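You operate a simulated robot arm through the tools that you are given. There is no shell and no other tool. Be economical: measure what you need, move in short steps, check, and stop when the job is done.

You run a simulated two-armed robot. Do the job below in one go: nothing can be reset, and whatever is moved stays where it is left.

JOB
Start the slush machine: outlet, lamp, stirrers on, then both knobs to frost.
Fine: the outlet by the door. Wait till both displays read ready.

It is judged by the outcome, as a careful person would: the job done as asked, and still so three seconds after it is handed in. It fails if anything else is knocked over, pushed out of place, dropped, spilled or broken.

ROBOT AND FRAMES
Two 7-joint arms with fingered hands on one trunk, on a base that drives. Base frame: it is fixed to the floor where the robot stands at the start and does not move with it; the origin is under the middle of the robot, x ahead of it, y to its left, z up. Units: mm, rad, N and s.
The left shoulder is at the start at [20, 208, 1423], the right one opposite. Places, roughly: blue knob [700, 200, 900]; blue slush tank [800, 400, 1300]; blue slush tap [700, 200, 1300]; blue switch [600, 200, 900]; lamp switch [700, 100, 900]; lock of the blue slush tap [700, 200, 1200]; lock of the red slush tap [800, 100, 1200]; outlet switch [800, -200, 1300]; red knob [800, 0, 900]; red slush tank [1000, 200, 1300]; red slush tap [800, 0, 1300]; red switch [800, 0, 900]. Payload 5 kg a hand.
The TCP of each hand is the grasp point between the finger pads, 48 mm short of the fingertips. In the tool frame z runs along the fingers and y along their closing line. The gripper opens to 160 mm. The gripper's body begins 56 mm behind the TCP. The gripper is a hand of 4 fingers: y runs from the thumb to the fingers, the wrist lies at [-26, -142, -252] in the tool frame, and closing takes about 1.5 s.
Orientation is that of the tool frame in the base frame, as a unit quaternion [w, x, y, z]. With the fingers straight down and the wrist toward the robot, the tool's x, y and z point along [0, 1, 0], [1, 0, 0] and [0, 0, -1] of the base frame.

CONTROLS
- The arms move only by the tool arm_command. It takes "left_moves", "right_moves" or both (then of equal length, played together; a hand with none holds still); each is a list of rows, each an object (a shift or turn left out is 0, a gripper value left out holds the last) with "fingers": the opening, from 0 (shut) to 1 (fully open); "slide": the shift along the tool's x, y, z in units of 25 mm (1.0 is 25 mm), a list of three; "rotation": the turn, a rotation vector about the tool's x, y, z in units of 5 degrees (1.0 is 5 degrees), a list of three. In form: [{"fingers": fingers, "slide": [dx, dy, dz], "rotation": [rx, ry, rz]}, ...]. A call has 1 to 8 rows; each row shifts and turns the commanded pose from where the row before left it, along the tool's axes as they then stand. A call with a number of a shift or a turn outside -1 to 1 is refused whole. A row lasts 0.2 s, in which the tool goes at most 50 mm and 0.15 rad; a call with a longer step from one row to the next is refused whole, and so is a gripper value outside its range. A pose out of reach is approached as far as the arm can. The call stops where the force on the tool passes 40 N (or 10 N more than at its start, if that is more) or the arm is blocked; 0.2 s more then pass. Each finger travels about 108 mm/s and halts on what it meets, pressing with about 28 N; the grip force reading is that of the motor and also rises with nothing between the fingers. The clock runs only during rows and for 0.2 s after the last one: add rows that do not move to give the fingers time. It gives the time, the measured TCP pose, the force on the tool (base axes), the opening and the grip force at its end, in the units of the frame above (readings bear some noise), with the torque about the TCP (base axes, N m) and any sound that the robot's microphone picked up.
- Cameras (640 x 400 px; columns grow to the right, rows downward): "scene" is now at [94.4, -13.9, 1623.9]; the picture's right is [-0.13, -0.99, 0.00], its down [-0.52, 0.07, -0.85] and it looks along [0.84, -0.11, -0.52] (base axes); focal length 214 px, centre (320, 200). "left" rides on the left gripper at [-87, -133, -189] in its tool frame; the picture's right is [-0.83, -0.26, 0.49], its down [0.51, -0.71, 0.49] and it looks along [0.22, 0.66, 0.72] (tool axes); focal length 238 px, centre (320, 200). "right" rides on the right gripper at [87, -133, -189] in its tool frame; the picture's right is [-0.83, 0.26, -0.49], its down [-0.51, -0.71, 0.49] and it looks along [-0.22, 0.66, 0.72] (tool axes); focal length 238 px, centre (320, 200). There is no depth. A picture from a camera that has moved, and an enlarged one, comes with that camera's place and axes in the base frame and with its lens. The place of the scene camera against the robot may be out by one fixed shift of up to 12 mm in any direction.
- snapshot(camera): a new picture of that camera. It takes no simulated time.
- raise_lower(by): slides the trunk up (or, below 0, down) by that many mm; the arms and the scene camera ride with it, the base frame stays. It gives what a move gives, with no picture.
- roll_base(legs): drives the robot by 1 to 6 legs, each [ahead, left, turn to the left] in mm, mm and rad, along the robot's own axes; the way and the turn of a leg run together, so that a leg with both is an arc; at most 1500 mm and 3.142 rad a leg. The arms and the cameras ride along, it lands a little off, and it stops where it bumps. It gives what a move gives.
- preshape(shape, hand): the hand has 4 fingers and takes this shape, open, in about a second: jaw (thumb against the fingers, like two jaws); tri (thumb and two fingers); tip (a fingertip pinch); poke (one finger out to press); point (the index stretched); flat (the hand flat); cup (the hand cupped); fist (a fist). The gripper value then closes the fingers along that shape, each until it touches; the sizes above hold for jaw. It gives what a move gives, with no picture.
- head_to(pan, tilt): turns the head with the scene camera to pan (to the left, within 1.501 rad either way) and tilt (down, from -0.506 to 1.204), counted from straight ahead of the robot. It gives what a move gives.
- inspect(camera, box): a new picture of the part [left, top, right, bottom] of that camera's present view, enlarged. It takes no simulated time.
- finish_job(): hands the job in; it is judged then, once.

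Go step by step. Nothing tells you exact positions but the pictures and the camera data: compare them with the known pose of the tool, close in by small moves and look again before you grip or let go. The budget is 120 turns and 92 pictures, counting those below and the enlarged ones. Unless the task says otherwise, let go and move clear before handing in, and close with one line.

The tools are called after "Request:" by a JSON object that holds its "op" and its "data". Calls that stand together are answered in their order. arm_command: Moves the arms, as the interface text tells. Its arguments: {"type":"object","properties":{"left_moves":{"type":"array","items":{"type":"object","properties":{"fingers":{"type":"number"},"slide":{"type":"array","items":{"type":"number"}},"rotation":{"type":"array","items":{"type":"number"}}}}},"right_moves":{"type":"array","items":{"type":"object","properties":{"fingers":{"type":"number"},"slide":{"type":"array","items":{"type":"number"}},"rotation":{"type":"array","items":{"type":"number"}}}}}},"required":[]} The other tools are called the same way: raise_lower (by) slides the trunk up or down; preshape (shape, hand) gives the hand a shape; roll_base (legs) drives the base; head_to (pan, tilt) turns the head that bears the scene camera; snapshot (camera) takes a picture; inspect (camera, box) takes an enlarged picture of a part of a camera's view; finish_job () hands the job in.

At the start:

```text
time: 0.0
left_tool_pos: [545.8, 245.2, 1559.9]
left_orientation: [0.001, 0.707, 0.707, 0.001]
left_contact_force: [0.0, -0.1, -0.3]
left_torque: [0.0, -0.03, -0.01]
left_finger_gap: 159.3
left_grasp_force: 0.1
left_shape: jaw
right_tool_pos: [621.1, -308.7, 1531.6]
right_orientation: [0.0, 0.707, 0.707, 0.0]
right_contact_force: [0.2, 0.0, -0.5]
right_torque: [0.0, 0.0, 0.01]
right_finger_gap: 159.7
right_grasp_force: 0.1
right_shape: jaw
trunk travel left (down, up): [-425.0, 265.0]
robot x, y, heading: [2.8, -0.8, -0.002]
head pan, tilt: [-0.126, 0.552]
```

scene: 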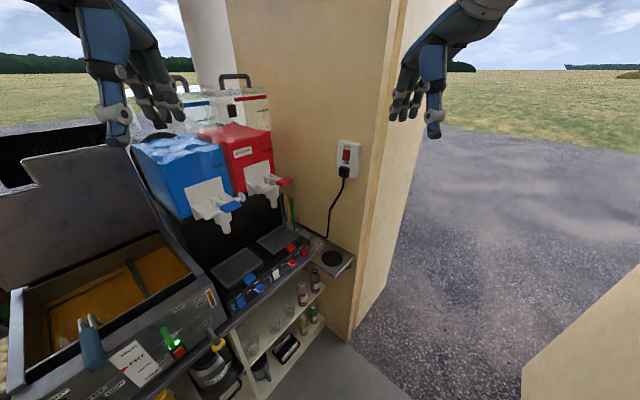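
right: 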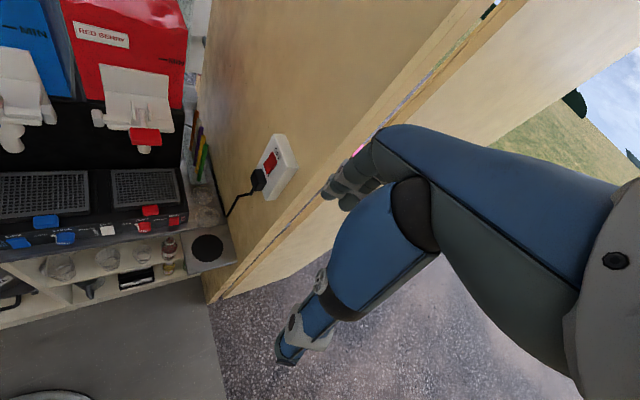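
left: 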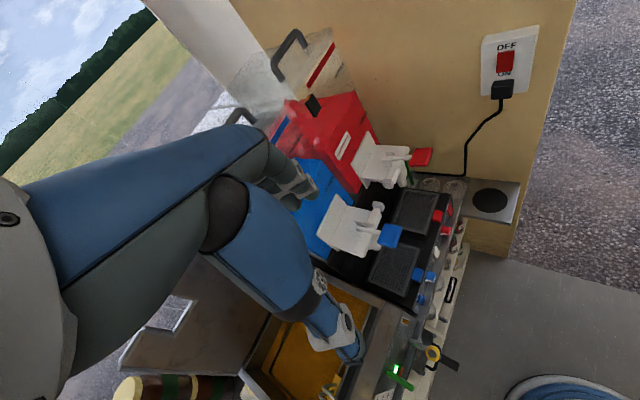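

I see the slush machine ahead, with blue and red tanks, and the outlet on the wooden panel at right. I'll enlarge the machine front and the outlet first.

Request:
{"op": "inspect", "data": {"camera": "scene", "box": [200, 200, 360, 320]}}

Request:
{"op": "inspect", "data": {"camera": "scene", "box": [310, 120, 390, 190]}}

Request:
{"op": "inspect", "data": {"camera": "right", "box": [0, 150, 240, 300]}}

Request:
{"op": "inspect", "data": {"camera": "scene", "box": [120, 60, 310, 240]}}

```text
3.33 times, centred on (280, 260) of scene
camera zoom: at [94.4, -13.9, 1623.9], right [-0.13, -0.99, 0.0], down [-0.52, 0.07, -0.85], along [0.84, -0.11, -0.52], focal length 715 px, centre (453, 0)
```

zoom: 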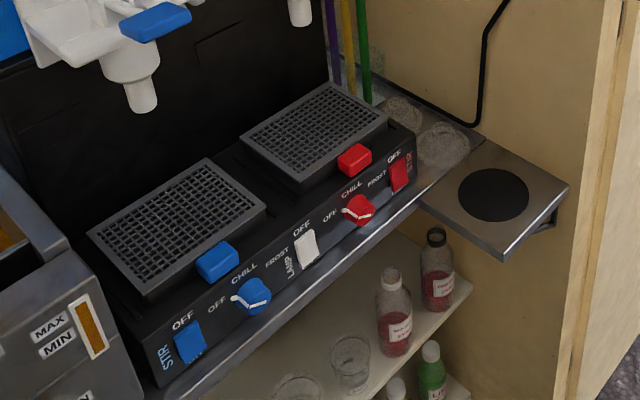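

```text
5.71 times, centred on (350, 155) of scene
camera zoom: at [94.4, -13.9, 1623.9], right [-0.13, -0.99, 0.0], down [-0.52, 0.07, -0.85], along [0.84, -0.11, -0.52], focal length 1226 px, centre (149, 457)
```

zoom: 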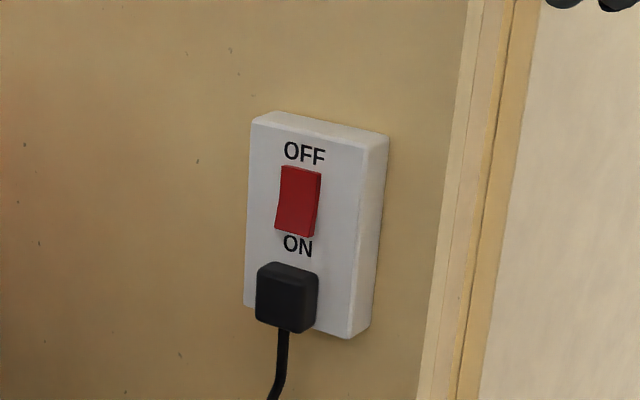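

```text
2.67 times, centred on (120, 225) of right
camera zoom: at [487.3, -220.6, 1721.9], right [0.26, -0.83, 0.49], down [-0.71, -0.51, -0.49], along [0.66, -0.22, -0.72], focal length 636 px, centre (853, 133)
```

zoom: 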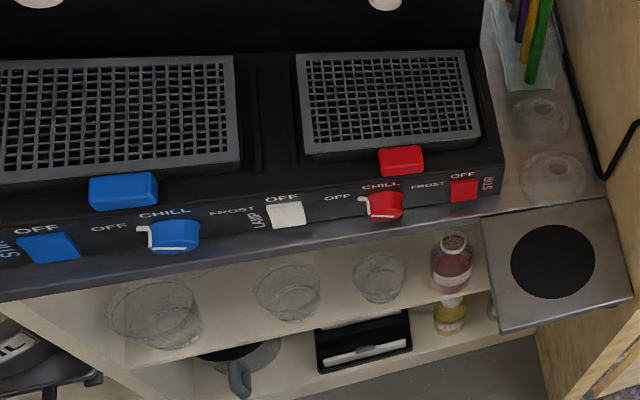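

```text
2.22 times, centred on (215, 150) of scene
camera zoom: at [94.4, -13.9, 1623.9], right [-0.13, -0.99, 0.0], down [-0.52, 0.07, -0.85], along [0.84, -0.11, -0.52], focal length 477 px, centre (553, 311)
```

zoom: 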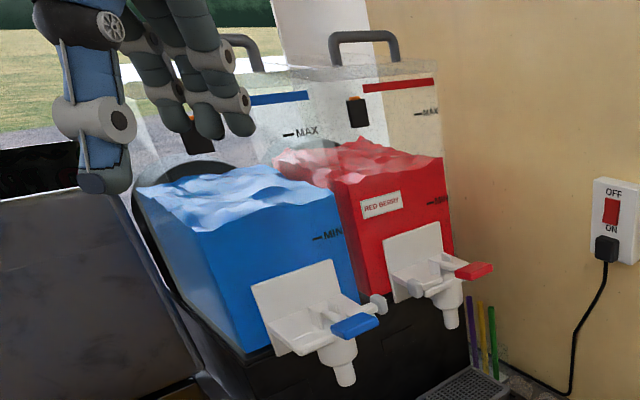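

The front panel runs from about [612,219,870] (blue switch) to [826,-32,890] (red switch). The outlet rocker is near [850,-213,1340], OFF at the top and ON at the bottom. I'll shape the right hand to poke and begin turning it toward the outlet.

Request:
{"op": "preshape", "data": {"hand": "right", "shape": "poke"}}

Request:
{"op": "arm_command", "data": {"right_moves": [{"rotation": [-0.986, -0.455, 0.455], "slide": [0, -0.8, 0]}, {"rotation": [-0.986, -0.455, 0.455], "slide": [0, -0.8, 0]}, {"rotation": [-0.986, -0.455, 0.455], "slide": [0, -0.8, 0]}, {"rotation": [-0.986, -0.455, 0.455]}, {"rotation": [-0.986, -0.455, 0.455]}, {"rotation": [-0.986, -0.455, 0.455]}, {"rotation": [-0.986, -0.455, 0.455]}, {"rotation": [-0.986, -0.455, 0.455]}]}}

Request:
{"op": "snapshot", "data": {"camera": "scene"}}

```text
time: 0.9
left_tool_pos: [547.8, 244.9, 1559.9]
left_orientation: [0.0, 0.707, 0.707, 0.0]
left_contact_force: [0.9, -1.0, 0.8]
left_torque: [0.02, 0.03, 0.02]
left_finger_gap: 159.8
left_grasp_force: 0.1
left_shape: jaw
right_tool_pos: [619.9, -309.5, 1532.8]
right_orientation: [0.0, 0.707, 0.707, 0.0]
right_contact_force: [-0.7, 0.2, 0.1]
right_torque: [-0.01, 0.02, 0.0]
right_finger_gap: 0.2
right_grasp_force: 0.0
right_shape: poke
trunk travel left (down, up): [-425.0, 265.0]
robot x, y, heading: [3.4, 0.4, 0.002]
head pan, tilt: [-0.126, 0.552]
```

```text
time: 2.7
left_tool_pos: [546.7, 246.0, 1561.4]
left_orientation: [0.0, 0.707, 0.707, 0.0]
left_contact_force: [0.0, 1.2, -0.3]
left_torque: [-0.11, -0.01, -0.02]
left_finger_gap: 159.5
left_grasp_force: 0.0
left_shape: jaw
right_tool_pos: [559.7, -305.0, 1528.7]
right_orientation: [0.346, 0.757, 0.539, 0.128]
right_contact_force: [-1.0, 0.2, 0.3]
right_torque: [-0.03, 0.0, -0.08]
right_finger_gap: 0.0
right_grasp_force: 0.0
right_shape: poke
trunk travel left (down, up): [-425.0, 265.0]
robot x, y, heading: [0.3, -2.1, -0.003]
head pan, tilt: [-0.126, 0.552]
```

```text
84 pictures are left
camera scene: at [94.3, -12.3, 1623.9], right [-0.13, -0.99, 0.0], down [-0.52, 0.06, -0.85], along [0.84, -0.11, -0.52], focal length 214 px, centre (320, 200)
```

scene: 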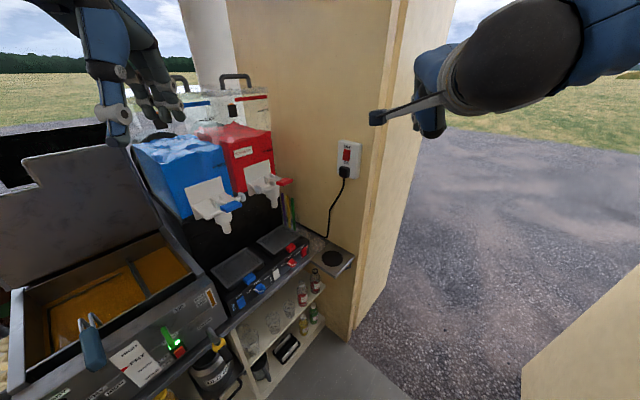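

The tool is turning as expected, but I need to see where the poking finger really is. I'll look with the right camera and zoom the scene view.

Request:
{"op": "snapshot", "data": {"camera": "right"}}

Request:
{"op": "inspect", "data": {"camera": "scene", "box": [340, 40, 500, 160]}}

```text
83 pictures are left
camera right: at [390.3, -128.4, 1562.6], right [-0.41, -0.61, 0.68], down [-0.43, -0.52, -0.74], along [0.8, -0.59, -0.05], focal length 238 px, centre (320, 200)
```

right: 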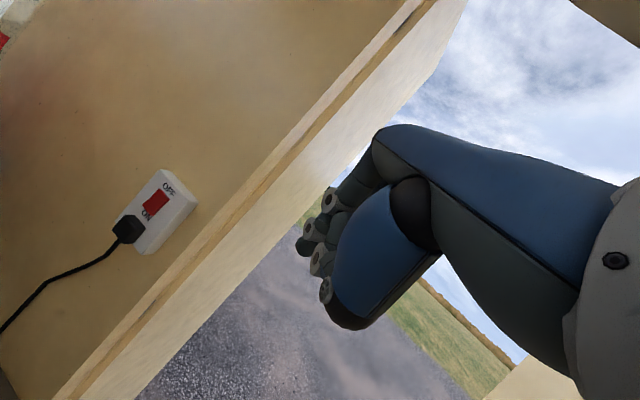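

```text
3.33 times, centred on (420, 100) of scene
camera zoom: at [94.3, -12.3, 1623.9], right [-0.13, -0.99, 0.0], down [-0.52, 0.06, -0.85], along [0.84, -0.11, -0.52], focal length 715 px, centre (-13, 533)
```

zoom: 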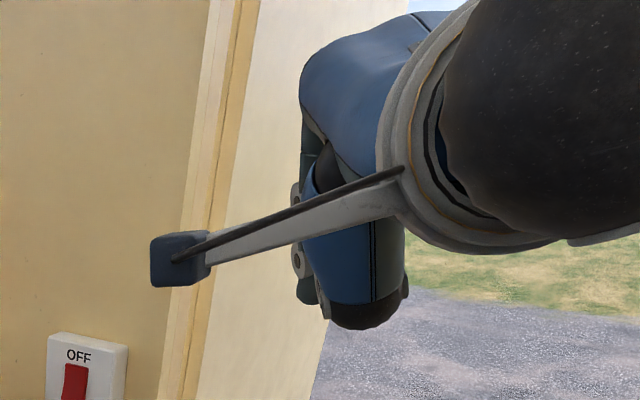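

The block on the stalk is only the wrist camera. I'll zoom in on the hand to find the extended finger.

Request:
{"op": "inspect", "data": {"camera": "right", "box": [260, 110, 460, 340]}}

```text
1.74 times, centred on (360, 225) of right
camera zoom: at [390.3, -128.4, 1562.6], right [-0.41, -0.61, 0.68], down [-0.43, -0.52, -0.74], along [0.8, -0.59, -0.05], focal length 414 px, centre (250, 156)
```

zoom: 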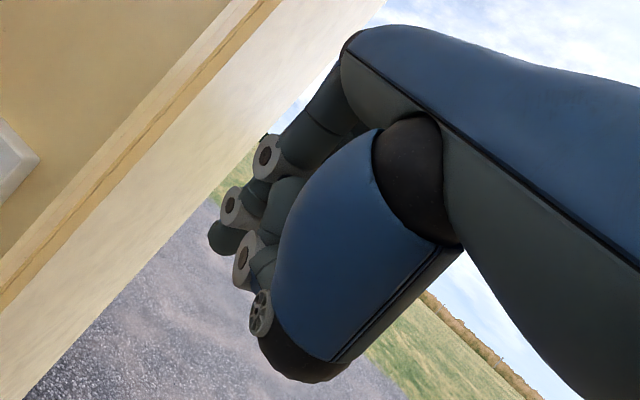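

The finger appears to end near the jaw fingertip point. Next I bring the tool to its outlet orientation: fingers horizontal along the wall normal and rolled 45°, so the wrist stays clear of the taps.

Request:
{"op": "arm_command", "data": {"right_moves": [{"rotation": [-0.829, -0.899, -0.545]}, {"rotation": [-0.829, -0.899, -0.545]}, {"rotation": [-0.829, -0.899, -0.545]}, {"rotation": [-0.829, -0.899, -0.545]}, {"rotation": [-0.829, -0.899, -0.545]}, {"rotation": [-0.829, -0.899, -0.545]}, {"rotation": [-0.829, -0.899, -0.545]}, {"rotation": [-0.829, -0.899, -0.545]}]}}

Request:
{"op": "snapshot", "data": {"camera": "scene"}}

Request:
{"op": "snapshot", "data": {"camera": "right"}}

```text
time: 4.5
left_tool_pos: [547.2, 247.0, 1559.4]
left_orientation: [0.001, 0.707, 0.707, 0.0]
left_contact_force: [0.5, 1.1, 0.7]
left_torque: [-0.09, 0.03, 0.0]
left_finger_gap: 159.5
left_grasp_force: 0.1
left_shape: jaw
right_tool_pos: [589.4, -293.3, 1537.2]
right_orientation: [0.707, 0.519, 0.48, -0.029]
right_contact_force: [0.5, 0.3, 0.0]
right_torque: [0.0, 0.02, -0.08]
right_finger_gap: 0.0
right_grasp_force: 0.0
right_shape: poke
right hand out of reach, approached as far as the arm can: row 3, 4, 5, 6, 7
trunk travel left (down, up): [-425.0, 265.0]
robot x, y, heading: [-0.9, -1.2, -0.002]
head pan, tilt: [-0.126, 0.552]
```

```text
80 pictures are left
camera scene: at [94.7, -12.2, 1623.9], right [-0.13, -0.99, 0.0], down [-0.52, 0.06, -0.85], along [0.84, -0.11, -0.52], focal length 214 px, centre (320, 200)
```

scene: 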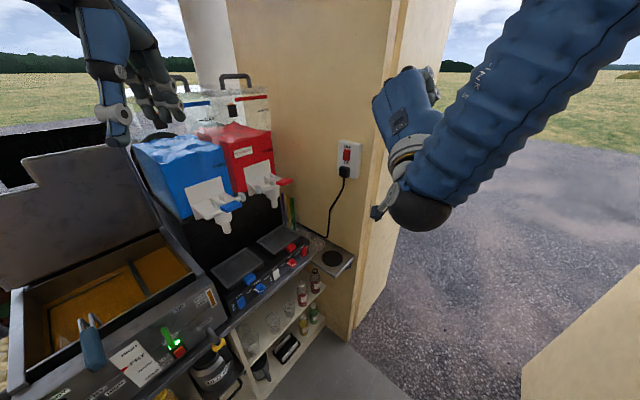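

```text
79 pictures are left
camera right: at [443.6, -169.5, 1382.7], right [-0.62, 0.11, 0.77], down [-0.34, -0.93, -0.14], along [0.7, -0.35, 0.62], focal length 238 px, centre (320, 200)
```

right: 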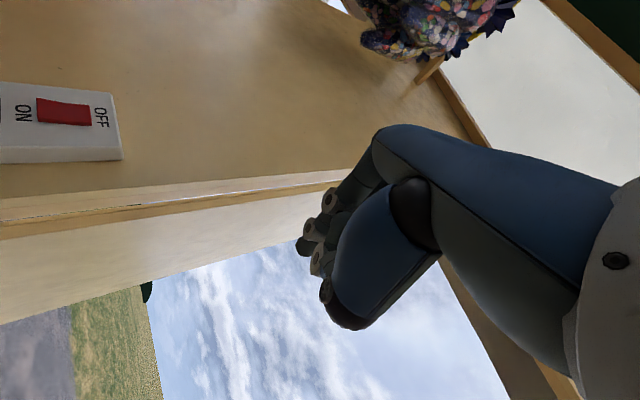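

The hand is now oriented. I'll back off the wall, then shift toward the outlet standoff and look again.

Request:
{"op": "arm_command", "data": {"right_moves": [{"slide": [0, 0, -1]}, {"slide": [0.5, 0, -1]}, {"slide": [1, 0, -1]}, {"slide": [1, 0.2, 0]}, {"slide": [1, 0.2, 0]}, {"slide": [1, 0.2, 0]}, {"slide": [1, 0.2, 0]}, {"slide": [1, 0.2, 0]}]}}

Request:
{"op": "snapshot", "data": {"camera": "scene"}}

Request:
{"op": "snapshot", "data": {"camera": "right"}}

```text
time: 6.3
left_tool_pos: [548.5, 245.3, 1559.0]
left_orientation: [-0.001, 0.707, 0.707, -0.001]
left_contact_force: [0.8, 0.4, -0.1]
left_torque: [0.0, 0.09, -0.01]
left_finger_gap: 159.9
left_grasp_force: 0.0
left_shape: jaw
right_tool_pos: [651.7, -146.7, 1439.1]
right_orientation: [0.706, 0.52, 0.479, -0.03]
right_contact_force: [1.3, -0.9, 0.1]
right_torque: [-0.01, -0.02, -0.03]
right_finger_gap: 0.0
right_grasp_force: 0.0
right_shape: poke
right hand out of reach, approached as far as the arm can: row 1
trunk travel left (down, up): [-425.0, 265.0]
robot x, y, heading: [-5.0, 0.4, -0.003]
head pan, tilt: [-0.126, 0.552]
```

```text
78 pictures are left
camera scene: at [96.1, -13.6, 1623.7], right [-0.13, -0.99, 0.0], down [-0.52, 0.07, -0.85], along [0.84, -0.11, -0.53], focal length 214 px, centre (320, 200)
```

scene: 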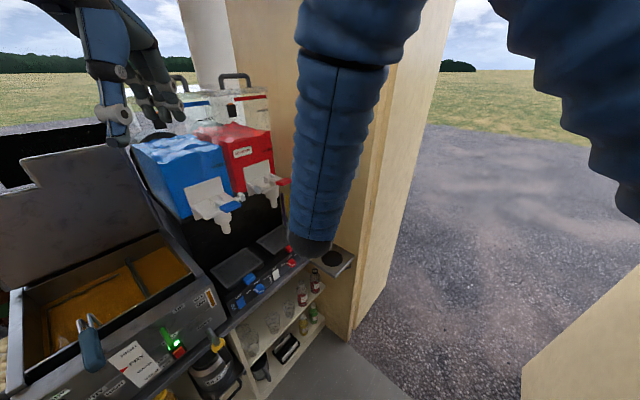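

```text
77 pictures are left
camera right: at [504.8, -23.2, 1285.6], right [-0.62, 0.11, 0.77], down [-0.34, -0.93, -0.14], along [0.71, -0.35, 0.62], focal length 238 px, centre (320, 200)
```

right: 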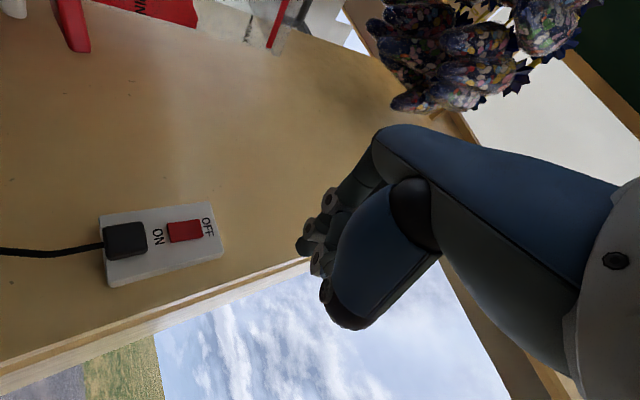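

Triangulating the two wrist views puts the rocker at about [844,-201,1341]. I'll zoom on the hand to identify the finger tip before closing in.

Request:
{"op": "inspect", "data": {"camera": "right", "box": [280, 170, 376, 330]}}

Request:
{"op": "inspect", "data": {"camera": "right", "box": [90, 190, 250, 290]}}

Request:
{"op": "snapshot", "data": {"camera": "left"}}

```text
2.50 times, centred on (328, 250) of right
camera zoom: at [504.8, -23.2, 1285.6], right [-0.62, 0.11, 0.77], down [-0.34, -0.93, -0.14], along [0.71, -0.35, 0.62], focal length 596 px, centre (300, 75)
```

zoom: 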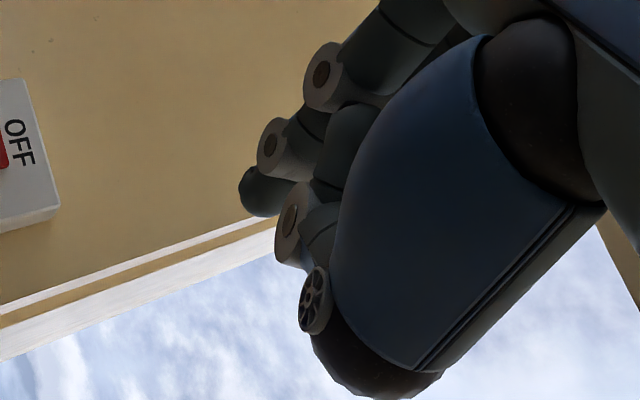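

```text
4.00 times, centred on (170, 240) of right
camera zoom: at [504.8, -23.2, 1285.6], right [-0.62, 0.11, 0.77], down [-0.34, -0.93, -0.14], along [0.71, -0.35, 0.62], focal length 953 px, centre (920, 40)
```

zoom: 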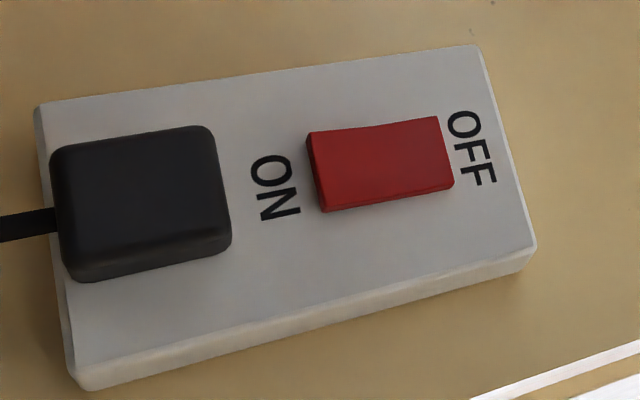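

```text
74 pictures are left
camera left: at [416.2, 159.2, 1747.3], right [-0.26, -0.83, -0.49], down [-0.71, 0.51, -0.49], along [0.65, 0.22, -0.72], focal length 238 px, centre (320, 200)
```

left: 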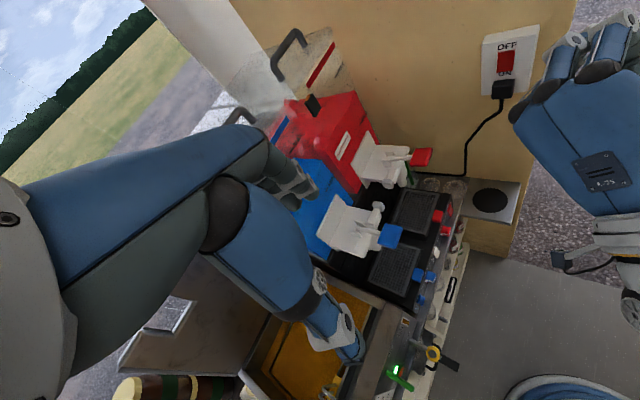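

The rocker's ON end stands proud, so pressing its lower half switches it on. The left camera shows the right hand, so I'll zoom there for the finger.

Request:
{"op": "inspect", "data": {"camera": "left", "box": [480, 0, 640, 130]}}

```text
3.08 times, centred on (560, 65) of left
camera zoom: at [416.2, 159.2, 1747.3], right [-0.26, -0.83, -0.49], down [-0.71, 0.51, -0.49], along [0.65, 0.22, -0.72], focal length 733 px, centre (-418, 615)
```

zoom: 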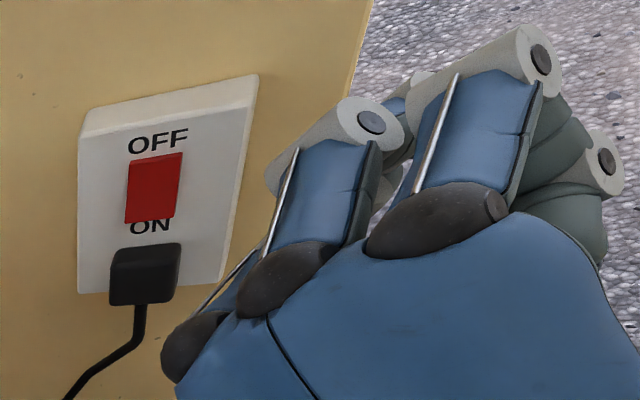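

The fingers look mostly curled here, so I'll try the "point" shape and compare.

Request:
{"op": "preshape", "data": {"hand": "right", "shape": "point"}}

Request:
{"op": "inspect", "data": {"camera": "left", "box": [480, 0, 640, 130]}}

Request:
{"op": "inspect", "data": {"camera": "right", "box": [160, 130, 400, 350]}}

```text
time: 7.2
left_tool_pos: [546.8, 246.2, 1560.8]
left_orientation: [0.0, 0.707, 0.707, 0.0]
left_contact_force: [0.1, 0.2, -0.5]
left_torque: [-0.02, 0.06, -0.01]
left_finger_gap: 159.6
left_grasp_force: 0.1
left_shape: jaw
right_tool_pos: [649.3, -147.8, 1443.0]
right_orientation: [0.706, 0.519, 0.481, -0.028]
right_contact_force: [0.1, -1.2, -0.3]
right_torque: [-0.01, 0.0, 0.04]
right_finger_gap: 0.0
right_grasp_force: 0.0
right_shape: point
trunk travel left (down, up): [-425.0, 265.0]
robot x, y, heading: [3.4, 1.6, -0.002]
head pan, tilt: [-0.126, 0.552]
```

```text
3.08 times, centred on (560, 65) of left
camera zoom: at [414.3, 159.2, 1747.9], right [-0.26, -0.83, -0.49], down [-0.71, 0.51, -0.49], along [0.66, 0.22, -0.72], focal length 733 px, centre (-418, 615)
```

zoom: 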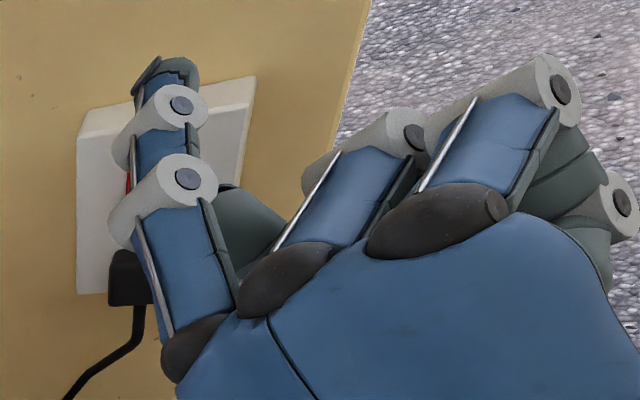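

```text
1.82 times, centred on (280, 240) of right
camera zoom: at [503.2, -23.3, 1286.4], right [-0.62, 0.11, 0.77], down [-0.34, -0.93, -0.14], along [0.71, -0.35, 0.62], focal length 433 px, centre (393, 127)
```

zoom: 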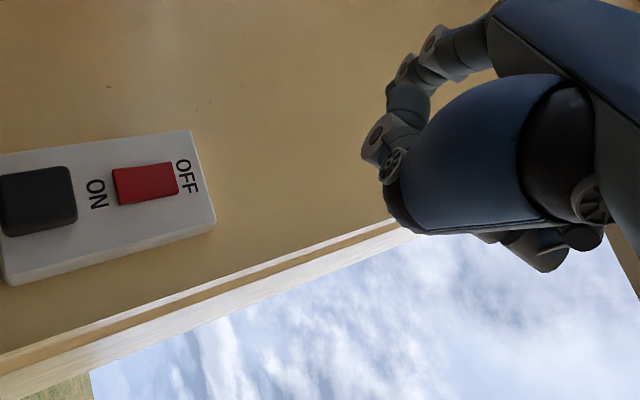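

In poke shape the index points along the tool axis, so I'll return to it and move to a standoff of about 60 mm in front of the rocker's lower half.

Request:
{"op": "preshape", "data": {"hand": "right", "shape": "poke"}}

Request:
{"op": "arm_command", "data": {"right_moves": [{"slide": [1, -0.07, 0]}, {"slide": [1, -0.07, 0]}, {"slide": [1, -0.07, 0.6]}, {"slide": [1, -0.07, 0.6]}, {"slide": [1, -0.07, 0.6]}, {"slide": [1, -0.07, 0.6]}]}}

Request:
{"op": "snapshot", "data": {"camera": "right"}}

Request:
{"op": "snapshot", "data": {"camera": "left"}}

```text
time: 8.1
left_tool_pos: [547.0, 246.6, 1560.2]
left_orientation: [0.0, 0.707, 0.707, -0.001]
left_contact_force: [-0.5, -0.3, 0.0]
left_torque: [0.04, 0.02, 0.03]
left_finger_gap: 159.6
left_grasp_force: 0.1
left_shape: jaw
right_tool_pos: [648.7, -145.6, 1441.7]
right_orientation: [0.706, 0.52, 0.48, -0.028]
right_contact_force: [0.0, 0.0, -0.3]
right_torque: [0.0, 0.03, -0.03]
right_finger_gap: 0.1
right_grasp_force: 0.1
right_shape: poke
trunk travel left (down, up): [-425.0, 265.0]
robot x, y, heading: [-1.8, -4.7, -0.004]
head pan, tilt: [-0.126, 0.552]
```

```text
time: 9.5
left_tool_pos: [548.5, 245.8, 1559.8]
left_orientation: [-0.001, 0.707, 0.707, -0.001]
left_contact_force: [0.7, 0.2, -0.3]
left_torque: [-0.01, 0.11, -0.03]
left_finger_gap: 159.6
left_grasp_force: 0.2
left_shape: jaw
right_tool_pos: [763.7, -128.1, 1327.8]
right_orientation: [0.706, 0.519, 0.481, -0.03]
right_contact_force: [0.8, -0.5, 0.3]
right_torque: [0.03, -0.01, -0.06]
right_finger_gap: 0.0
right_grasp_force: 0.2
right_shape: poke
trunk travel left (down, up): [-425.0, 265.0]
robot x, y, heading: [2.8, -0.4, -0.0]
head pan, tilt: [-0.126, 0.552]
```

```text
70 pictures are left
camera right: at [617.6, -4.5, 1172.4], right [-0.62, 0.11, 0.77], down [-0.34, -0.93, -0.14], along [0.71, -0.35, 0.62], focal length 238 px, centre (320, 200)
```

right: 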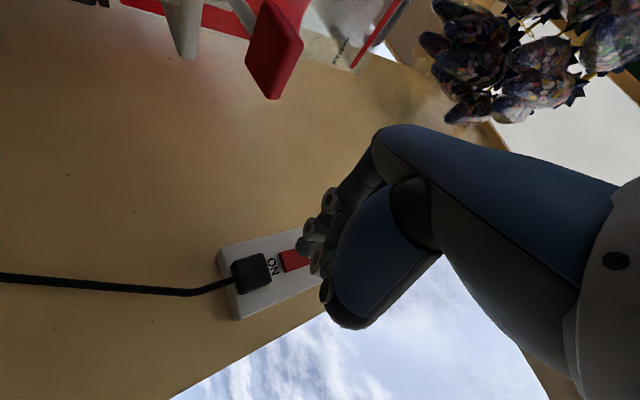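

```text
69 pictures are left
camera left: at [416.3, 159.3, 1747.3], right [-0.26, -0.83, -0.49], down [-0.71, 0.51, -0.49], along [0.65, 0.22, -0.72], focal length 238 px, centre (320, 200)
```

left: 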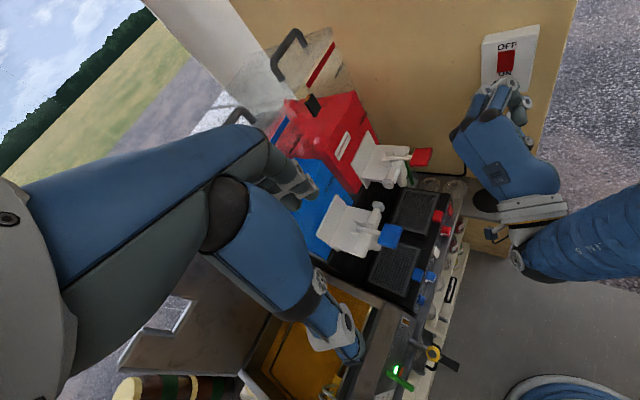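

The fingertip is about 60 mm short of the ON end of the rocker. I'll advance in steps, with a slight rise.

Request:
{"op": "arm_command", "data": {"right_moves": [{"slide": [-0.1, 0.1, 0.8]}, {"slide": [0, 0, 0.4]}]}}

Request:
{"op": "inspect", "data": {"camera": "right", "box": [220, 180, 380, 300]}}

Request:
{"op": "inspect", "data": {"camera": "left", "box": [440, 20, 560, 130]}}

```text
time: 10.1
left_tool_pos: [547.6, 244.8, 1560.8]
left_orientation: [0.0, 0.707, 0.707, 0.0]
left_contact_force: [0.0, -0.3, -0.1]
left_torque: [-0.01, 0.01, 0.0]
left_finger_gap: 159.7
left_grasp_force: 0.0
left_shape: jaw
right_tool_pos: [783.1, -152.5, 1331.1]
right_orientation: [0.706, 0.519, 0.481, -0.03]
right_contact_force: [-0.4, 0.9, 0.1]
right_torque: [-0.01, 0.0, 0.03]
right_finger_gap: 0.1
right_grasp_force: 0.1
right_shape: poke
trunk travel left (down, up): [-425.0, 265.0]
robot x, y, heading: [-0.4, 0.7, -0.003]
head pan, tilt: [-0.126, 0.552]
```

```text
3.33 times, centred on (300, 240) of right
camera zoom: at [636.3, -28.9, 1176.7], right [-0.62, 0.11, 0.77], down [-0.34, -0.93, -0.14], along [0.71, -0.35, 0.62], focal length 794 px, centre (387, 67)
```

zoom: 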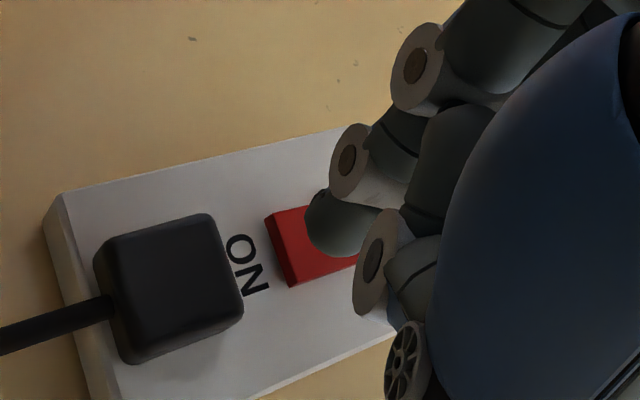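

```text
3.64 times, centred on (500, 75) of left
camera zoom: at [414.7, 159.5, 1747.8], right [-0.26, -0.83, -0.49], down [-0.71, 0.51, -0.49], along [0.66, 0.22, -0.72], focal length 867 px, centre (-334, 654)
```

zoom: 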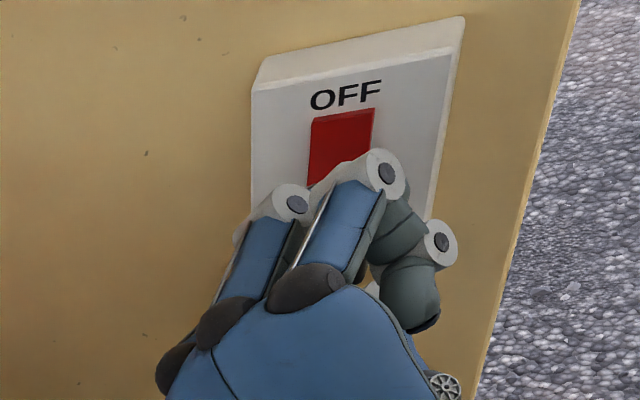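

The tip is over the rocker's lower half but near its edge. I'll nudge up 6 mm and toward the machine 3 mm, then press slowly.

Request:
{"op": "arm_command", "data": {"right_moves": [{"slide": [-0.08, 0.25, 0.4]}, {"slide": [0, 0, 0.3]}, {"slide": [0, 0, 0.2]}, {"slide": [0, 0, 0.2]}]}}

Request:
{"op": "inspect", "data": {"camera": "right", "box": [220, 180, 380, 300]}}

```text
time: 11.1
left_tool_pos: [547.3, 246.6, 1559.8]
left_orientation: [0.0, 0.707, 0.707, 0.0]
left_contact_force: [-0.7, 0.3, -1.5]
left_torque: [0.06, 0.02, -0.01]
left_finger_gap: 160.1
left_grasp_force: 0.1
left_shape: jaw
right_tool_pos: [802.4, -170.9, 1336.6]
right_orientation: [0.706, 0.519, 0.48, -0.03]
right_contact_force: [0.6, -0.2, -0.1]
right_torque: [-0.03, 0.02, -0.02]
right_finger_gap: 0.0
right_grasp_force: 0.0
right_shape: poke
trunk travel left (down, up): [-425.0, 265.0]
robot x, y, heading: [-3.8, -0.3, -0.005]
head pan, tilt: [-0.126, 0.552]
```

```text
3.33 times, centred on (300, 240) of right
camera zoom: at [655.8, -47.4, 1181.6], right [-0.62, 0.11, 0.77], down [-0.34, -0.93, -0.14], along [0.71, -0.35, 0.62], focal length 794 px, centre (387, 67)
```

zoom: 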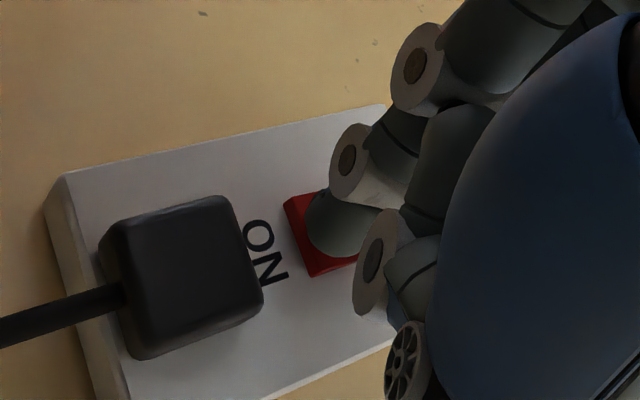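

No contact yet, and the tip is well centred over the ON half. I'll keep pressing in small steps.

Request:
{"op": "arm_command", "data": {"right_moves": [{"slide": [0, 0, 0.2]}, {"slide": [0, 0, 0.2]}, {"slide": [0, 0, 0.2]}, {"slide": [0, 0, 0.2]}]}}

Request:
{"op": "inspect", "data": {"camera": "right", "box": [220, 180, 380, 300]}}

```text
time: 12.0
left_tool_pos: [543.8, 249.9, 1560.9]
left_orientation: [0.0, 0.706, 0.708, 0.0]
left_contact_force: [1.4, -1.8, 0.1]
left_torque: [0.13, 0.1, 0.01]
left_finger_gap: 159.5
left_grasp_force: 0.1
left_shape: jaw
right_tool_pos: [808.6, -171.1, 1335.8]
right_orientation: [0.707, 0.515, 0.485, -0.022]
right_contact_force: [-22.5, 18.6, 2.0]
right_torque: [0.03, -0.02, 0.5]
right_finger_gap: 0.0
right_grasp_force: 0.1
right_shape: poke
trunk travel left (down, up): [-425.0, 265.0]
robot x, y, heading: [-2.6, -2.8, -0.002]
head pan, tilt: [-0.126, 0.552]
stopped in row 4 (right hand): the force on the tool passed its limit (the readings are from after the stop); the commanded pose is now the measured one
```

```text
3.33 times, centred on (300, 240) of right
camera zoom: at [660.8, -49.6, 1180.9], right [-0.63, 0.1, 0.77], down [-0.32, -0.94, -0.14], along [0.71, -0.34, 0.62], focal length 794 px, centre (387, 67)
```

zoom: 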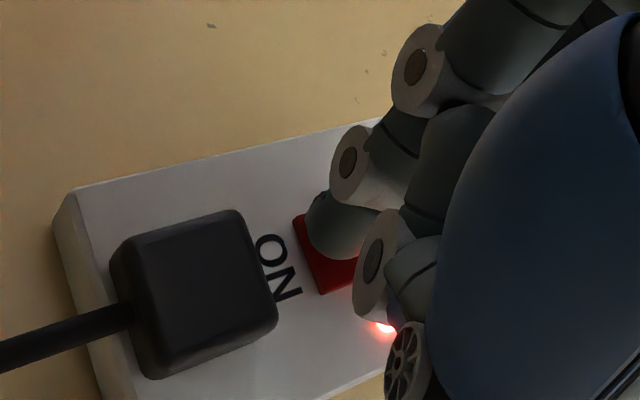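

The press registered and a red light came on. I'll back away and verify.

Request:
{"op": "arm_command", "data": {"right_moves": [{"slide": [0, 0, -0.6]}, {"slide": [0, 0, -1]}, {"slide": [0, 0, -1]}, {"slide": [-0.5, -0.2, -1]}, {"slide": [-0.5, -0.2, -1]}]}}

Request:
{"op": "snapshot", "data": {"camera": "right"}}

Request:
{"op": "snapshot", "data": {"camera": "scene"}}

```text
time: 13.2
left_tool_pos: [544.1, 248.1, 1560.9]
left_orientation: [0.001, 0.706, 0.708, 0.0]
left_contact_force: [-0.1, 0.1, -0.2]
left_torque: [-0.03, -0.05, -0.01]
left_finger_gap: 159.7
left_grasp_force: 0.1
left_shape: jaw
right_tool_pos: [714.9, -105.4, 1347.1]
right_orientation: [0.707, 0.516, 0.483, -0.024]
right_contact_force: [-0.2, 0.0, -0.3]
right_torque: [0.03, 0.0, 0.0]
right_finger_gap: 0.0
right_grasp_force: 0.1
right_shape: poke
trunk travel left (down, up): [-425.0, 265.0]
robot x, y, heading: [-1.5, -1.2, 0.002]
head pan, tilt: [-0.126, 0.552]
```

```text
64 pictures are left
camera right: at [566.6, 17.4, 1191.5], right [-0.63, 0.1, 0.77], down [-0.33, -0.94, -0.14], along [0.71, -0.34, 0.62], focal length 238 px, centre (320, 200)
```

right: 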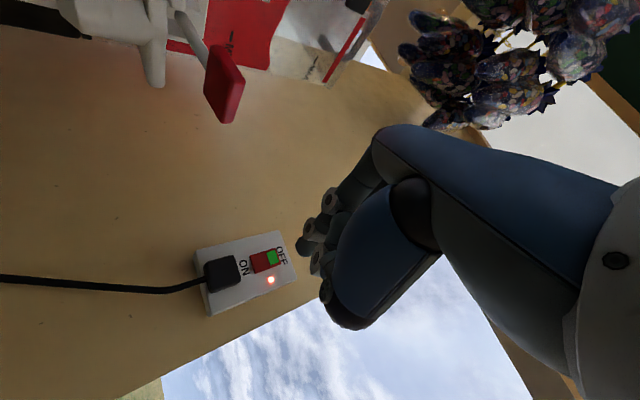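

```text
63 pictures are left
camera scene: at [92.6, -12.1, 1624.0], right [-0.12, -0.99, 0.0], down [-0.52, 0.06, -0.85], along [0.85, -0.11, -0.52], focal length 214 px, centre (320, 200)
```

scene: 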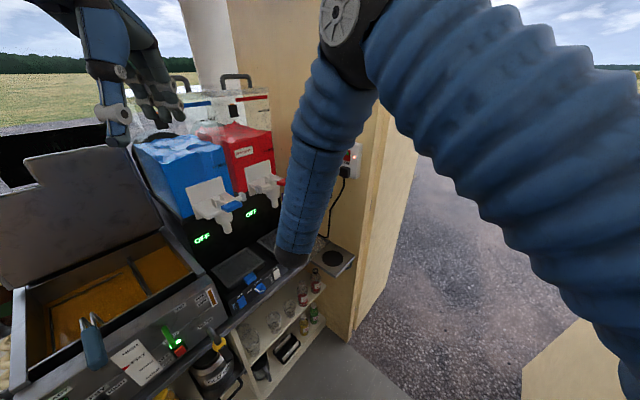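

The outlet is on: its lamp is red and the machine displays now read OFF. Next I retreat the right hand from the taps and turn it to face the control panel, pitched 45° down.

Request:
{"op": "arm_command", "data": {"right_moves": [{"slide": [-1, -1, -0.5]}, {"slide": [-1, -1, -0.5]}, {"slide": [-1, -1, 0]}, {"slide": [-1, -1, 0]}, {"rotation": [0, 1, 0]}, {"rotation": [0, 1, 0]}, {"rotation": [0, 1, 0]}, {"rotation": [0, 1, 0]}]}}

Request:
{"op": "arm_command", "data": {"right_moves": [{"rotation": [0, 1, 0]}, {"rotation": [0, 1, 0]}, {"rotation": [0, 1, 0]}, {"rotation": [0, 1, 0]}, {"rotation": [0, 1, 0]}, {"rotation": [0, 1, 0]}, {"rotation": [0, 1, 0]}, {"rotation": [0, 1, 0]}]}}

Request:
{"op": "arm_command", "data": {"right_moves": [{"rotation": [0, 1, 0]}, {"rotation": [0, 1, 0]}, {"rotation": [0, 1, 0]}, {"rotation": [0, 1, 0]}, {"rotation": [0, 1, 0]}, {"rotation": [0, 1, 0]}]}}

Request:
{"op": "snapshot", "data": {"camera": "right"}}

Request:
{"op": "snapshot", "data": {"camera": "scene"}}

```text
time: 15.0
left_tool_pos: [546.5, 247.3, 1560.3]
left_orientation: [0.0, 0.706, 0.708, 0.0]
left_contact_force: [-0.2, 0.4, 0.2]
left_torque: [0.04, -0.01, 0.04]
left_finger_gap: 159.6
left_grasp_force: 0.0
left_shape: jaw
right_tool_pos: [607.7, -185.2, 1359.2]
right_orientation: [0.611, 0.513, 0.599, 0.066]
right_contact_force: [-0.7, -0.1, 0.6]
right_torque: [0.03, -0.03, 0.01]
right_finger_gap: 0.0
right_grasp_force: 0.0
right_shape: poke
right hand out of reach, approached as far as the arm can: row 3, 4
trunk travel left (down, up): [-425.0, 265.0]
robot x, y, heading: [-0.3, 0.5, 0.005]
head pan, tilt: [-0.126, 0.552]
```

```text
time: 16.8
left_tool_pos: [546.0, 246.6, 1560.0]
left_orientation: [0.001, 0.707, 0.708, 0.001]
left_contact_force: [0.6, -1.0, -0.3]
left_torque: [0.01, -0.02, -0.01]
left_finger_gap: 159.5
left_grasp_force: 0.0
left_shape: jaw
right_tool_pos: [626.1, -176.8, 1356.4]
right_orientation: [0.513, 0.497, 0.685, 0.143]
right_contact_force: [-0.3, -0.1, -0.7]
right_torque: [0.03, 0.0, 0.02]
right_finger_gap: 0.0
right_grasp_force: 0.1
right_shape: poke
right hand out of reach, approached as far as the arm can: row 2, 3, 4, 5, 6, 7, 8
trunk travel left (down, up): [-425.0, 265.0]
robot x, y, heading: [0.2, 0.7, 0.001]
head pan, tilt: [-0.126, 0.552]
```

```text
time: 18.2
left_tool_pos: [545.6, 247.3, 1559.5]
left_orientation: [0.001, 0.706, 0.708, 0.0]
left_contact_force: [-0.1, -0.2, -0.5]
left_torque: [-0.01, 0.01, 0.01]
left_finger_gap: 159.8
left_grasp_force: 0.0
left_shape: jaw
right_tool_pos: [626.0, -178.0, 1356.4]
right_orientation: [0.513, 0.497, 0.685, 0.142]
right_contact_force: [-0.2, -0.7, -0.8]
right_torque: [0.01, 0.0, 0.01]
right_finger_gap: 0.0
right_grasp_force: 0.1
right_shape: poke
right hand out of reach, approached as far as the arm can: row 1, 2, 3, 4, 5, 6
trunk travel left (down, up): [-425.0, 265.0]
robot x, y, heading: [0.5, 3.6, 0.002]
head pan, tilt: [-0.126, 0.552]
```

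```text
62 pictures are left
camera right: at [398.5, -107.4, 1296.2], right [-0.29, -0.42, 0.86], down [0.02, -0.9, -0.43], along [0.96, -0.1, 0.27], focal length 238 px, centre (320, 200)
```

right: 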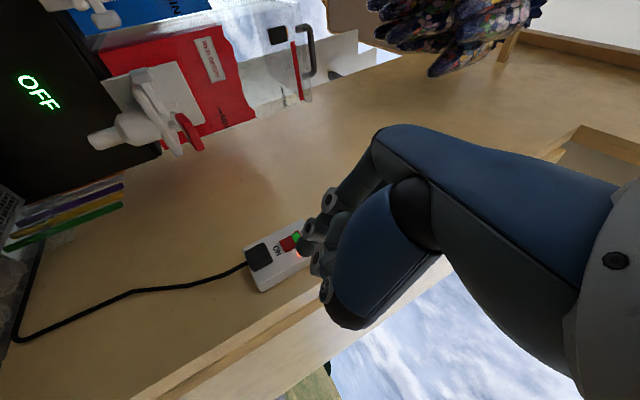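

```text
61 pictures are left
camera scene: at [93.9, -13.0, 1623.9], right [-0.12, -0.99, 0.0], down [-0.52, 0.06, -0.85], along [0.84, -0.11, -0.52], focal length 214 px, centre (320, 200)
```

scene: 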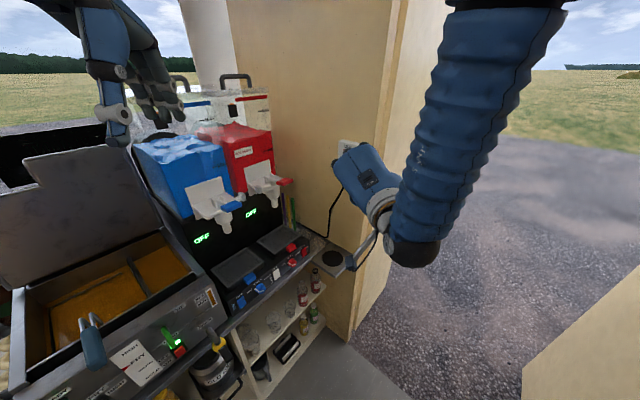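

The arm hit a limit in this configuration. I'll try lowering and pulling back the hand, to see whether the commanded orientation becomes reachable.

Request:
{"op": "arm_command", "data": {"right_moves": [{"slide": [0, -1, 0.7]}, {"slide": [0, -1, 0.7]}, {"slide": [0, -1, 0.7]}, {"slide": [0, -1, 0.7]}]}}

```text
time: 19.2
left_tool_pos: [548.0, 249.1, 1560.3]
left_orientation: [0.0, 0.706, 0.708, 0.0]
left_contact_force: [-0.2, 0.0, -0.1]
left_torque: [-0.03, 0.06, 0.02]
left_finger_gap: 159.5
left_grasp_force: 0.0
left_shape: jaw
right_tool_pos: [628.7, -238.9, 1254.5]
right_orientation: [0.516, 0.501, 0.681, 0.141]
right_contact_force: [-1.1, -0.9, -0.4]
right_torque: [0.0, 0.02, -0.01]
right_finger_gap: 0.0
right_grasp_force: 0.0
right_shape: poke
right hand out of reach, approached as far as the arm can: row 4
trunk travel left (down, up): [-425.0, 265.0]
robot x, y, heading: [-1.3, 1.3, 0.002]
head pan, tilt: [-0.126, 0.552]
```

The command follows the measured pose, so this arm branch is wound up. I'll unwind the right hand to its starting fingers-down orientation while pulling back, then re-approach.

Request:
{"op": "arm_command", "data": {"right_moves": [{"rotation": [0.938, 0.536, 0.257], "slide": [-0.3, 0, -1]}, {"rotation": [0.938, 0.536, 0.257], "slide": [-0.3, 0, -1]}, {"rotation": [0.938, 0.536, 0.257], "slide": [-0.3, 0, -1]}, {"rotation": [0.938, 0.536, 0.257], "slide": [-0.3, 0, -1]}, {"rotation": [0.938, 0.536, 0.257], "slide": [0, 0, -1]}, {"rotation": [0.938, 0.536, 0.257], "slide": [0, 0, -1]}]}}

Request:
{"op": "arm_command", "data": {"right_moves": [{"rotation": [0.938, 0.536, 0.257]}, {"rotation": [0.938, 0.536, 0.257]}, {"rotation": [0.938, 0.536, 0.257]}, {"rotation": [0.938, 0.536, 0.257]}, {"rotation": [0.938, 0.536, 0.257]}, {"rotation": [0.938, 0.536, 0.257]}]}}

Request:
{"op": "snapshot", "data": {"camera": "scene"}}

```text
time: 20.6
left_tool_pos: [543.4, 249.3, 1561.5]
left_orientation: [0.001, 0.706, 0.709, 0.0]
left_contact_force: [-1.6, 1.7, -0.2]
left_torque: [-0.11, -0.14, 0.05]
left_finger_gap: 159.5
left_grasp_force: 0.0
left_shape: jaw
right_tool_pos: [599.5, -199.8, 1315.3]
right_orientation: [0.327, 0.604, 0.721, 0.09]
right_contact_force: [-1.1, 0.2, 0.2]
right_torque: [-0.07, -0.08, -0.05]
right_finger_gap: 0.1
right_grasp_force: 0.1
right_shape: poke
right hand out of reach, approached as far as the arm can: row 1, 2, 3, 4, 5, 6
trunk travel left (down, up): [-425.0, 265.0]
robot x, y, heading: [-2.8, 0.0, 0.003]
head pan, tilt: [-0.126, 0.552]
```

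```text
time: 22.0
left_tool_pos: [546.7, 248.2, 1560.5]
left_orientation: [0.0, 0.706, 0.709, 0.001]
left_contact_force: [-0.4, 0.2, 0.3]
left_torque: [-0.01, 0.04, 0.0]
left_finger_gap: 159.6
left_grasp_force: 0.2
left_shape: jaw
right_tool_pos: [603.1, -201.0, 1315.4]
right_orientation: [0.06, 0.694, 0.717, 0.016]
right_contact_force: [-0.6, 1.1, -0.3]
right_torque: [-0.01, 0.0, 0.04]
right_finger_gap: 0.3
right_grasp_force: 0.1
right_shape: poke
trunk travel left (down, up): [-425.0, 265.0]
robot x, y, heading: [-0.6, -0.7, 0.0]
head pan, tilt: [-0.126, 0.552]
```

```text
60 pictures are left
camera scene: at [94.3, -12.8, 1623.9], right [-0.12, -0.99, 0.0], down [-0.52, 0.06, -0.85], along [0.84, -0.11, -0.52], focal length 214 px, centre (320, 200)
```

scene: 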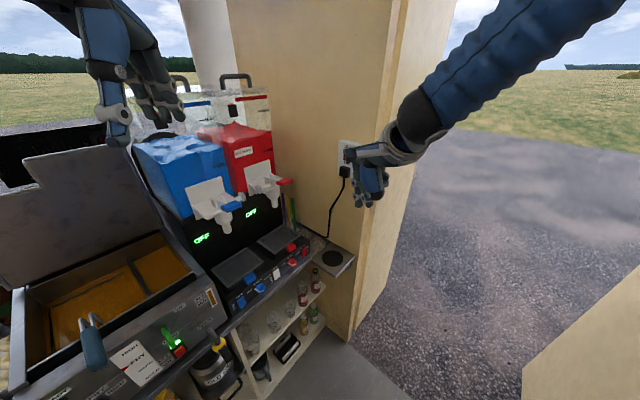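

The hand is unwound. I'll yaw it toward the machine and pitch 45° while staying clear of the taps.

Request:
{"op": "arm_command", "data": {"right_moves": [{"rotation": [-0.966, 0.507, -0.856]}, {"rotation": [-0.966, 0.507, -0.856]}, {"rotation": [-0.966, 0.507, -0.856]}, {"rotation": [-0.966, 0.507, -0.856]}, {"rotation": [-0.966, 0.507, -0.856]}, {"rotation": [-0.966, 0.507, -0.856]}, {"rotation": [-0.966, 0.507, -0.856]}, {"rotation": [-0.966, 0.507, -0.856]}]}}

Request:
{"op": "snapshot", "data": {"camera": "scene"}}

```text
time: 24.0
left_tool_pos: [546.5, 246.9, 1559.0]
left_orientation: [0.0, 0.706, 0.708, -0.001]
left_contact_force: [0.6, 0.9, -0.2]
left_torque: [-0.03, 0.03, -0.04]
left_finger_gap: 159.6
left_grasp_force: 0.1
left_shape: jaw
right_tool_pos: [607.8, -201.8, 1491.9]
right_orientation: [0.289, 0.328, 0.805, 0.401]
right_contact_force: [0.6, 0.2, -0.5]
right_torque: [0.02, 0.01, 0.03]
right_finger_gap: 0.0
right_grasp_force: 0.0
right_shape: poke
trunk travel left (down, up): [-425.0, 265.0]
robot x, y, heading: [1.2, -0.8, -0.0]
head pan, tilt: [-0.126, 0.552]
stopped in row 8 (right hand): the arm was blocked; the commanded pose is now the measured one
```

```text
59 pictures are left
camera scene: at [94.3, -13.0, 1623.9], right [-0.12, -0.99, 0.0], down [-0.52, 0.06, -0.85], along [0.84, -0.11, -0.52], focal length 214 px, centre (320, 200)
```

scene: 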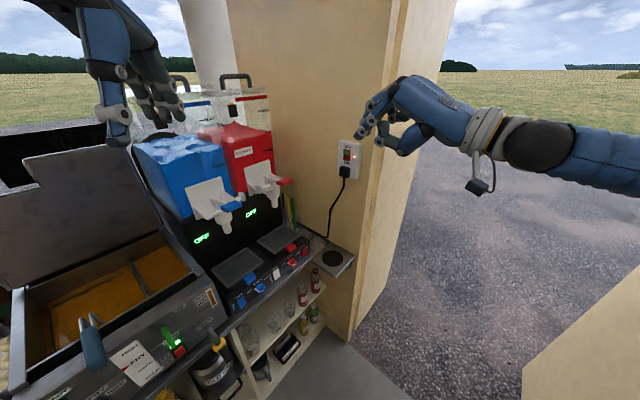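

The right arm flipped into a more natural branch, with the elbow out and the hand facing the machine. I'll pull the left arm back and look toward the right to check elbow room before lowering the trunk.

Request:
{"op": "arm_command", "data": {"left_moves": [{"slide": [0, -1, 0]}, {"slide": [0, -1, 0]}, {"slide": [0, -1, 0]}, {"slide": [0, -1, 0]}, {"slide": [0, -1, 0]}, {"slide": [0, -1, 0]}, {"slide": [0, -1, 0]}, {"slide": [0, -1, 0]}]}}

Request:
{"op": "head_to", "data": {"pan": -1.0, "tilt": 0.7}}

Request:
{"op": "snapshot", "data": {"camera": "scene"}}

Request:
{"op": "head_to", "data": {"pan": 0.4, "tilt": 0.6}}

Request:
{"op": "snapshot", "data": {"camera": "scene"}}

```text
time: 25.8
left_tool_pos: [343.5, 247.7, 1561.3]
left_orientation: [0.0, 0.706, 0.708, 0.0]
left_contact_force: [0.3, 0.2, 0.2]
left_torque: [-0.02, -0.05, 0.04]
left_finger_gap: 159.8
left_grasp_force: 0.0
left_shape: jaw
right_tool_pos: [607.3, -203.1, 1493.8]
right_orientation: [0.288, 0.328, 0.805, 0.401]
right_contact_force: [-0.6, 0.3, -0.5]
right_torque: [-0.02, 0.0, -0.05]
right_finger_gap: 0.0
right_grasp_force: 0.0
right_shape: poke
trunk travel left (down, up): [-425.0, 265.0]
robot x, y, heading: [2.1, 0.9, 0.004]
head pan, tilt: [-0.126, 0.552]
```

```text
time: 27.0
left_tool_pos: [345.3, 247.7, 1560.9]
left_orientation: [0.0, 0.706, 0.708, -0.001]
left_contact_force: [-0.2, -0.7, -0.4]
left_torque: [0.02, 0.02, -0.01]
left_finger_gap: 160.0
left_grasp_force: 0.0
left_shape: jaw
right_tool_pos: [607.4, -202.1, 1492.1]
right_orientation: [0.288, 0.328, 0.805, 0.401]
right_contact_force: [0.0, -0.4, 0.6]
right_torque: [0.0, -0.01, 0.01]
right_finger_gap: 0.1
right_grasp_force: 0.1
right_shape: poke
trunk travel left (down, up): [-425.0, 265.0]
robot x, y, heading: [0.7, -1.1, 0.005]
head pan, tilt: [-1.0, 0.7]
```

```text
58 pictures are left
camera scene: at [51.0, -73.6, 1611.0], right [-0.84, -0.54, 0.0], down [-0.35, 0.54, -0.76], along [0.41, -0.64, -0.64], focal length 214 px, centre (320, 200)
```

scene: 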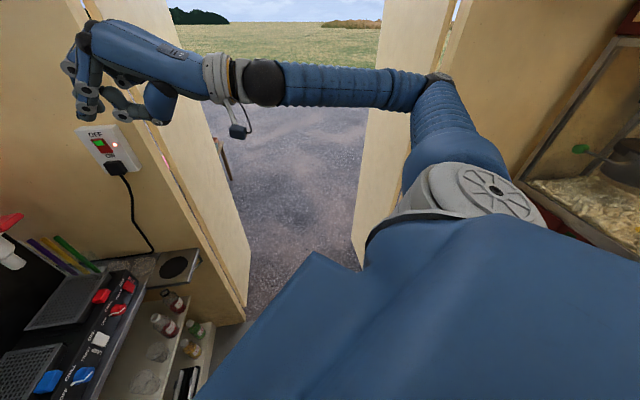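

```text
time: 28.5
left_tool_pos: [345.7, 247.8, 1561.7]
left_orientation: [0.0, 0.706, 0.708, 0.001]
left_contact_force: [-0.2, -0.4, 0.8]
left_torque: [0.01, 0.01, 0.04]
left_finger_gap: 159.6
left_grasp_force: 0.0
left_shape: jaw
right_tool_pos: [608.0, -202.1, 1493.7]
right_orientation: [0.287, 0.328, 0.805, 0.402]
right_contact_force: [-0.4, -0.1, 0.5]
right_torque: [-0.02, -0.01, 0.02]
right_finger_gap: 0.0
right_grasp_force: 0.2
right_shape: poke
trunk travel left (down, up): [-425.0, 265.0]
robot x, y, heading: [1.6, -1.0, 0.009]
head pan, tilt: [0.4, 0.6]
```

```text
57 pictures are left
camera scene: at [86.1, 32.3, 1619.6], right [0.39, -0.92, 0.0], down [-0.52, -0.22, -0.82], along [0.76, 0.32, -0.57], focal length 214 px, centre (320, 200)
```

scene: 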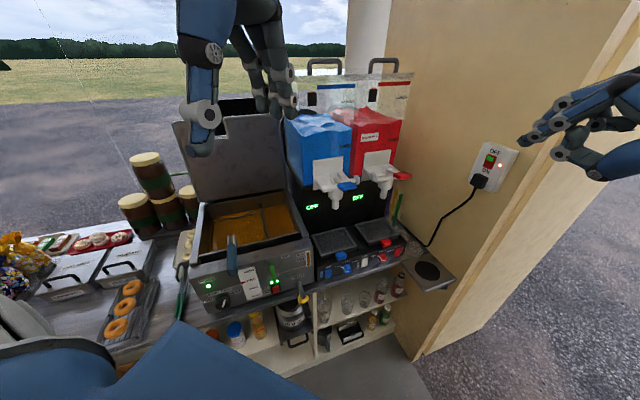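

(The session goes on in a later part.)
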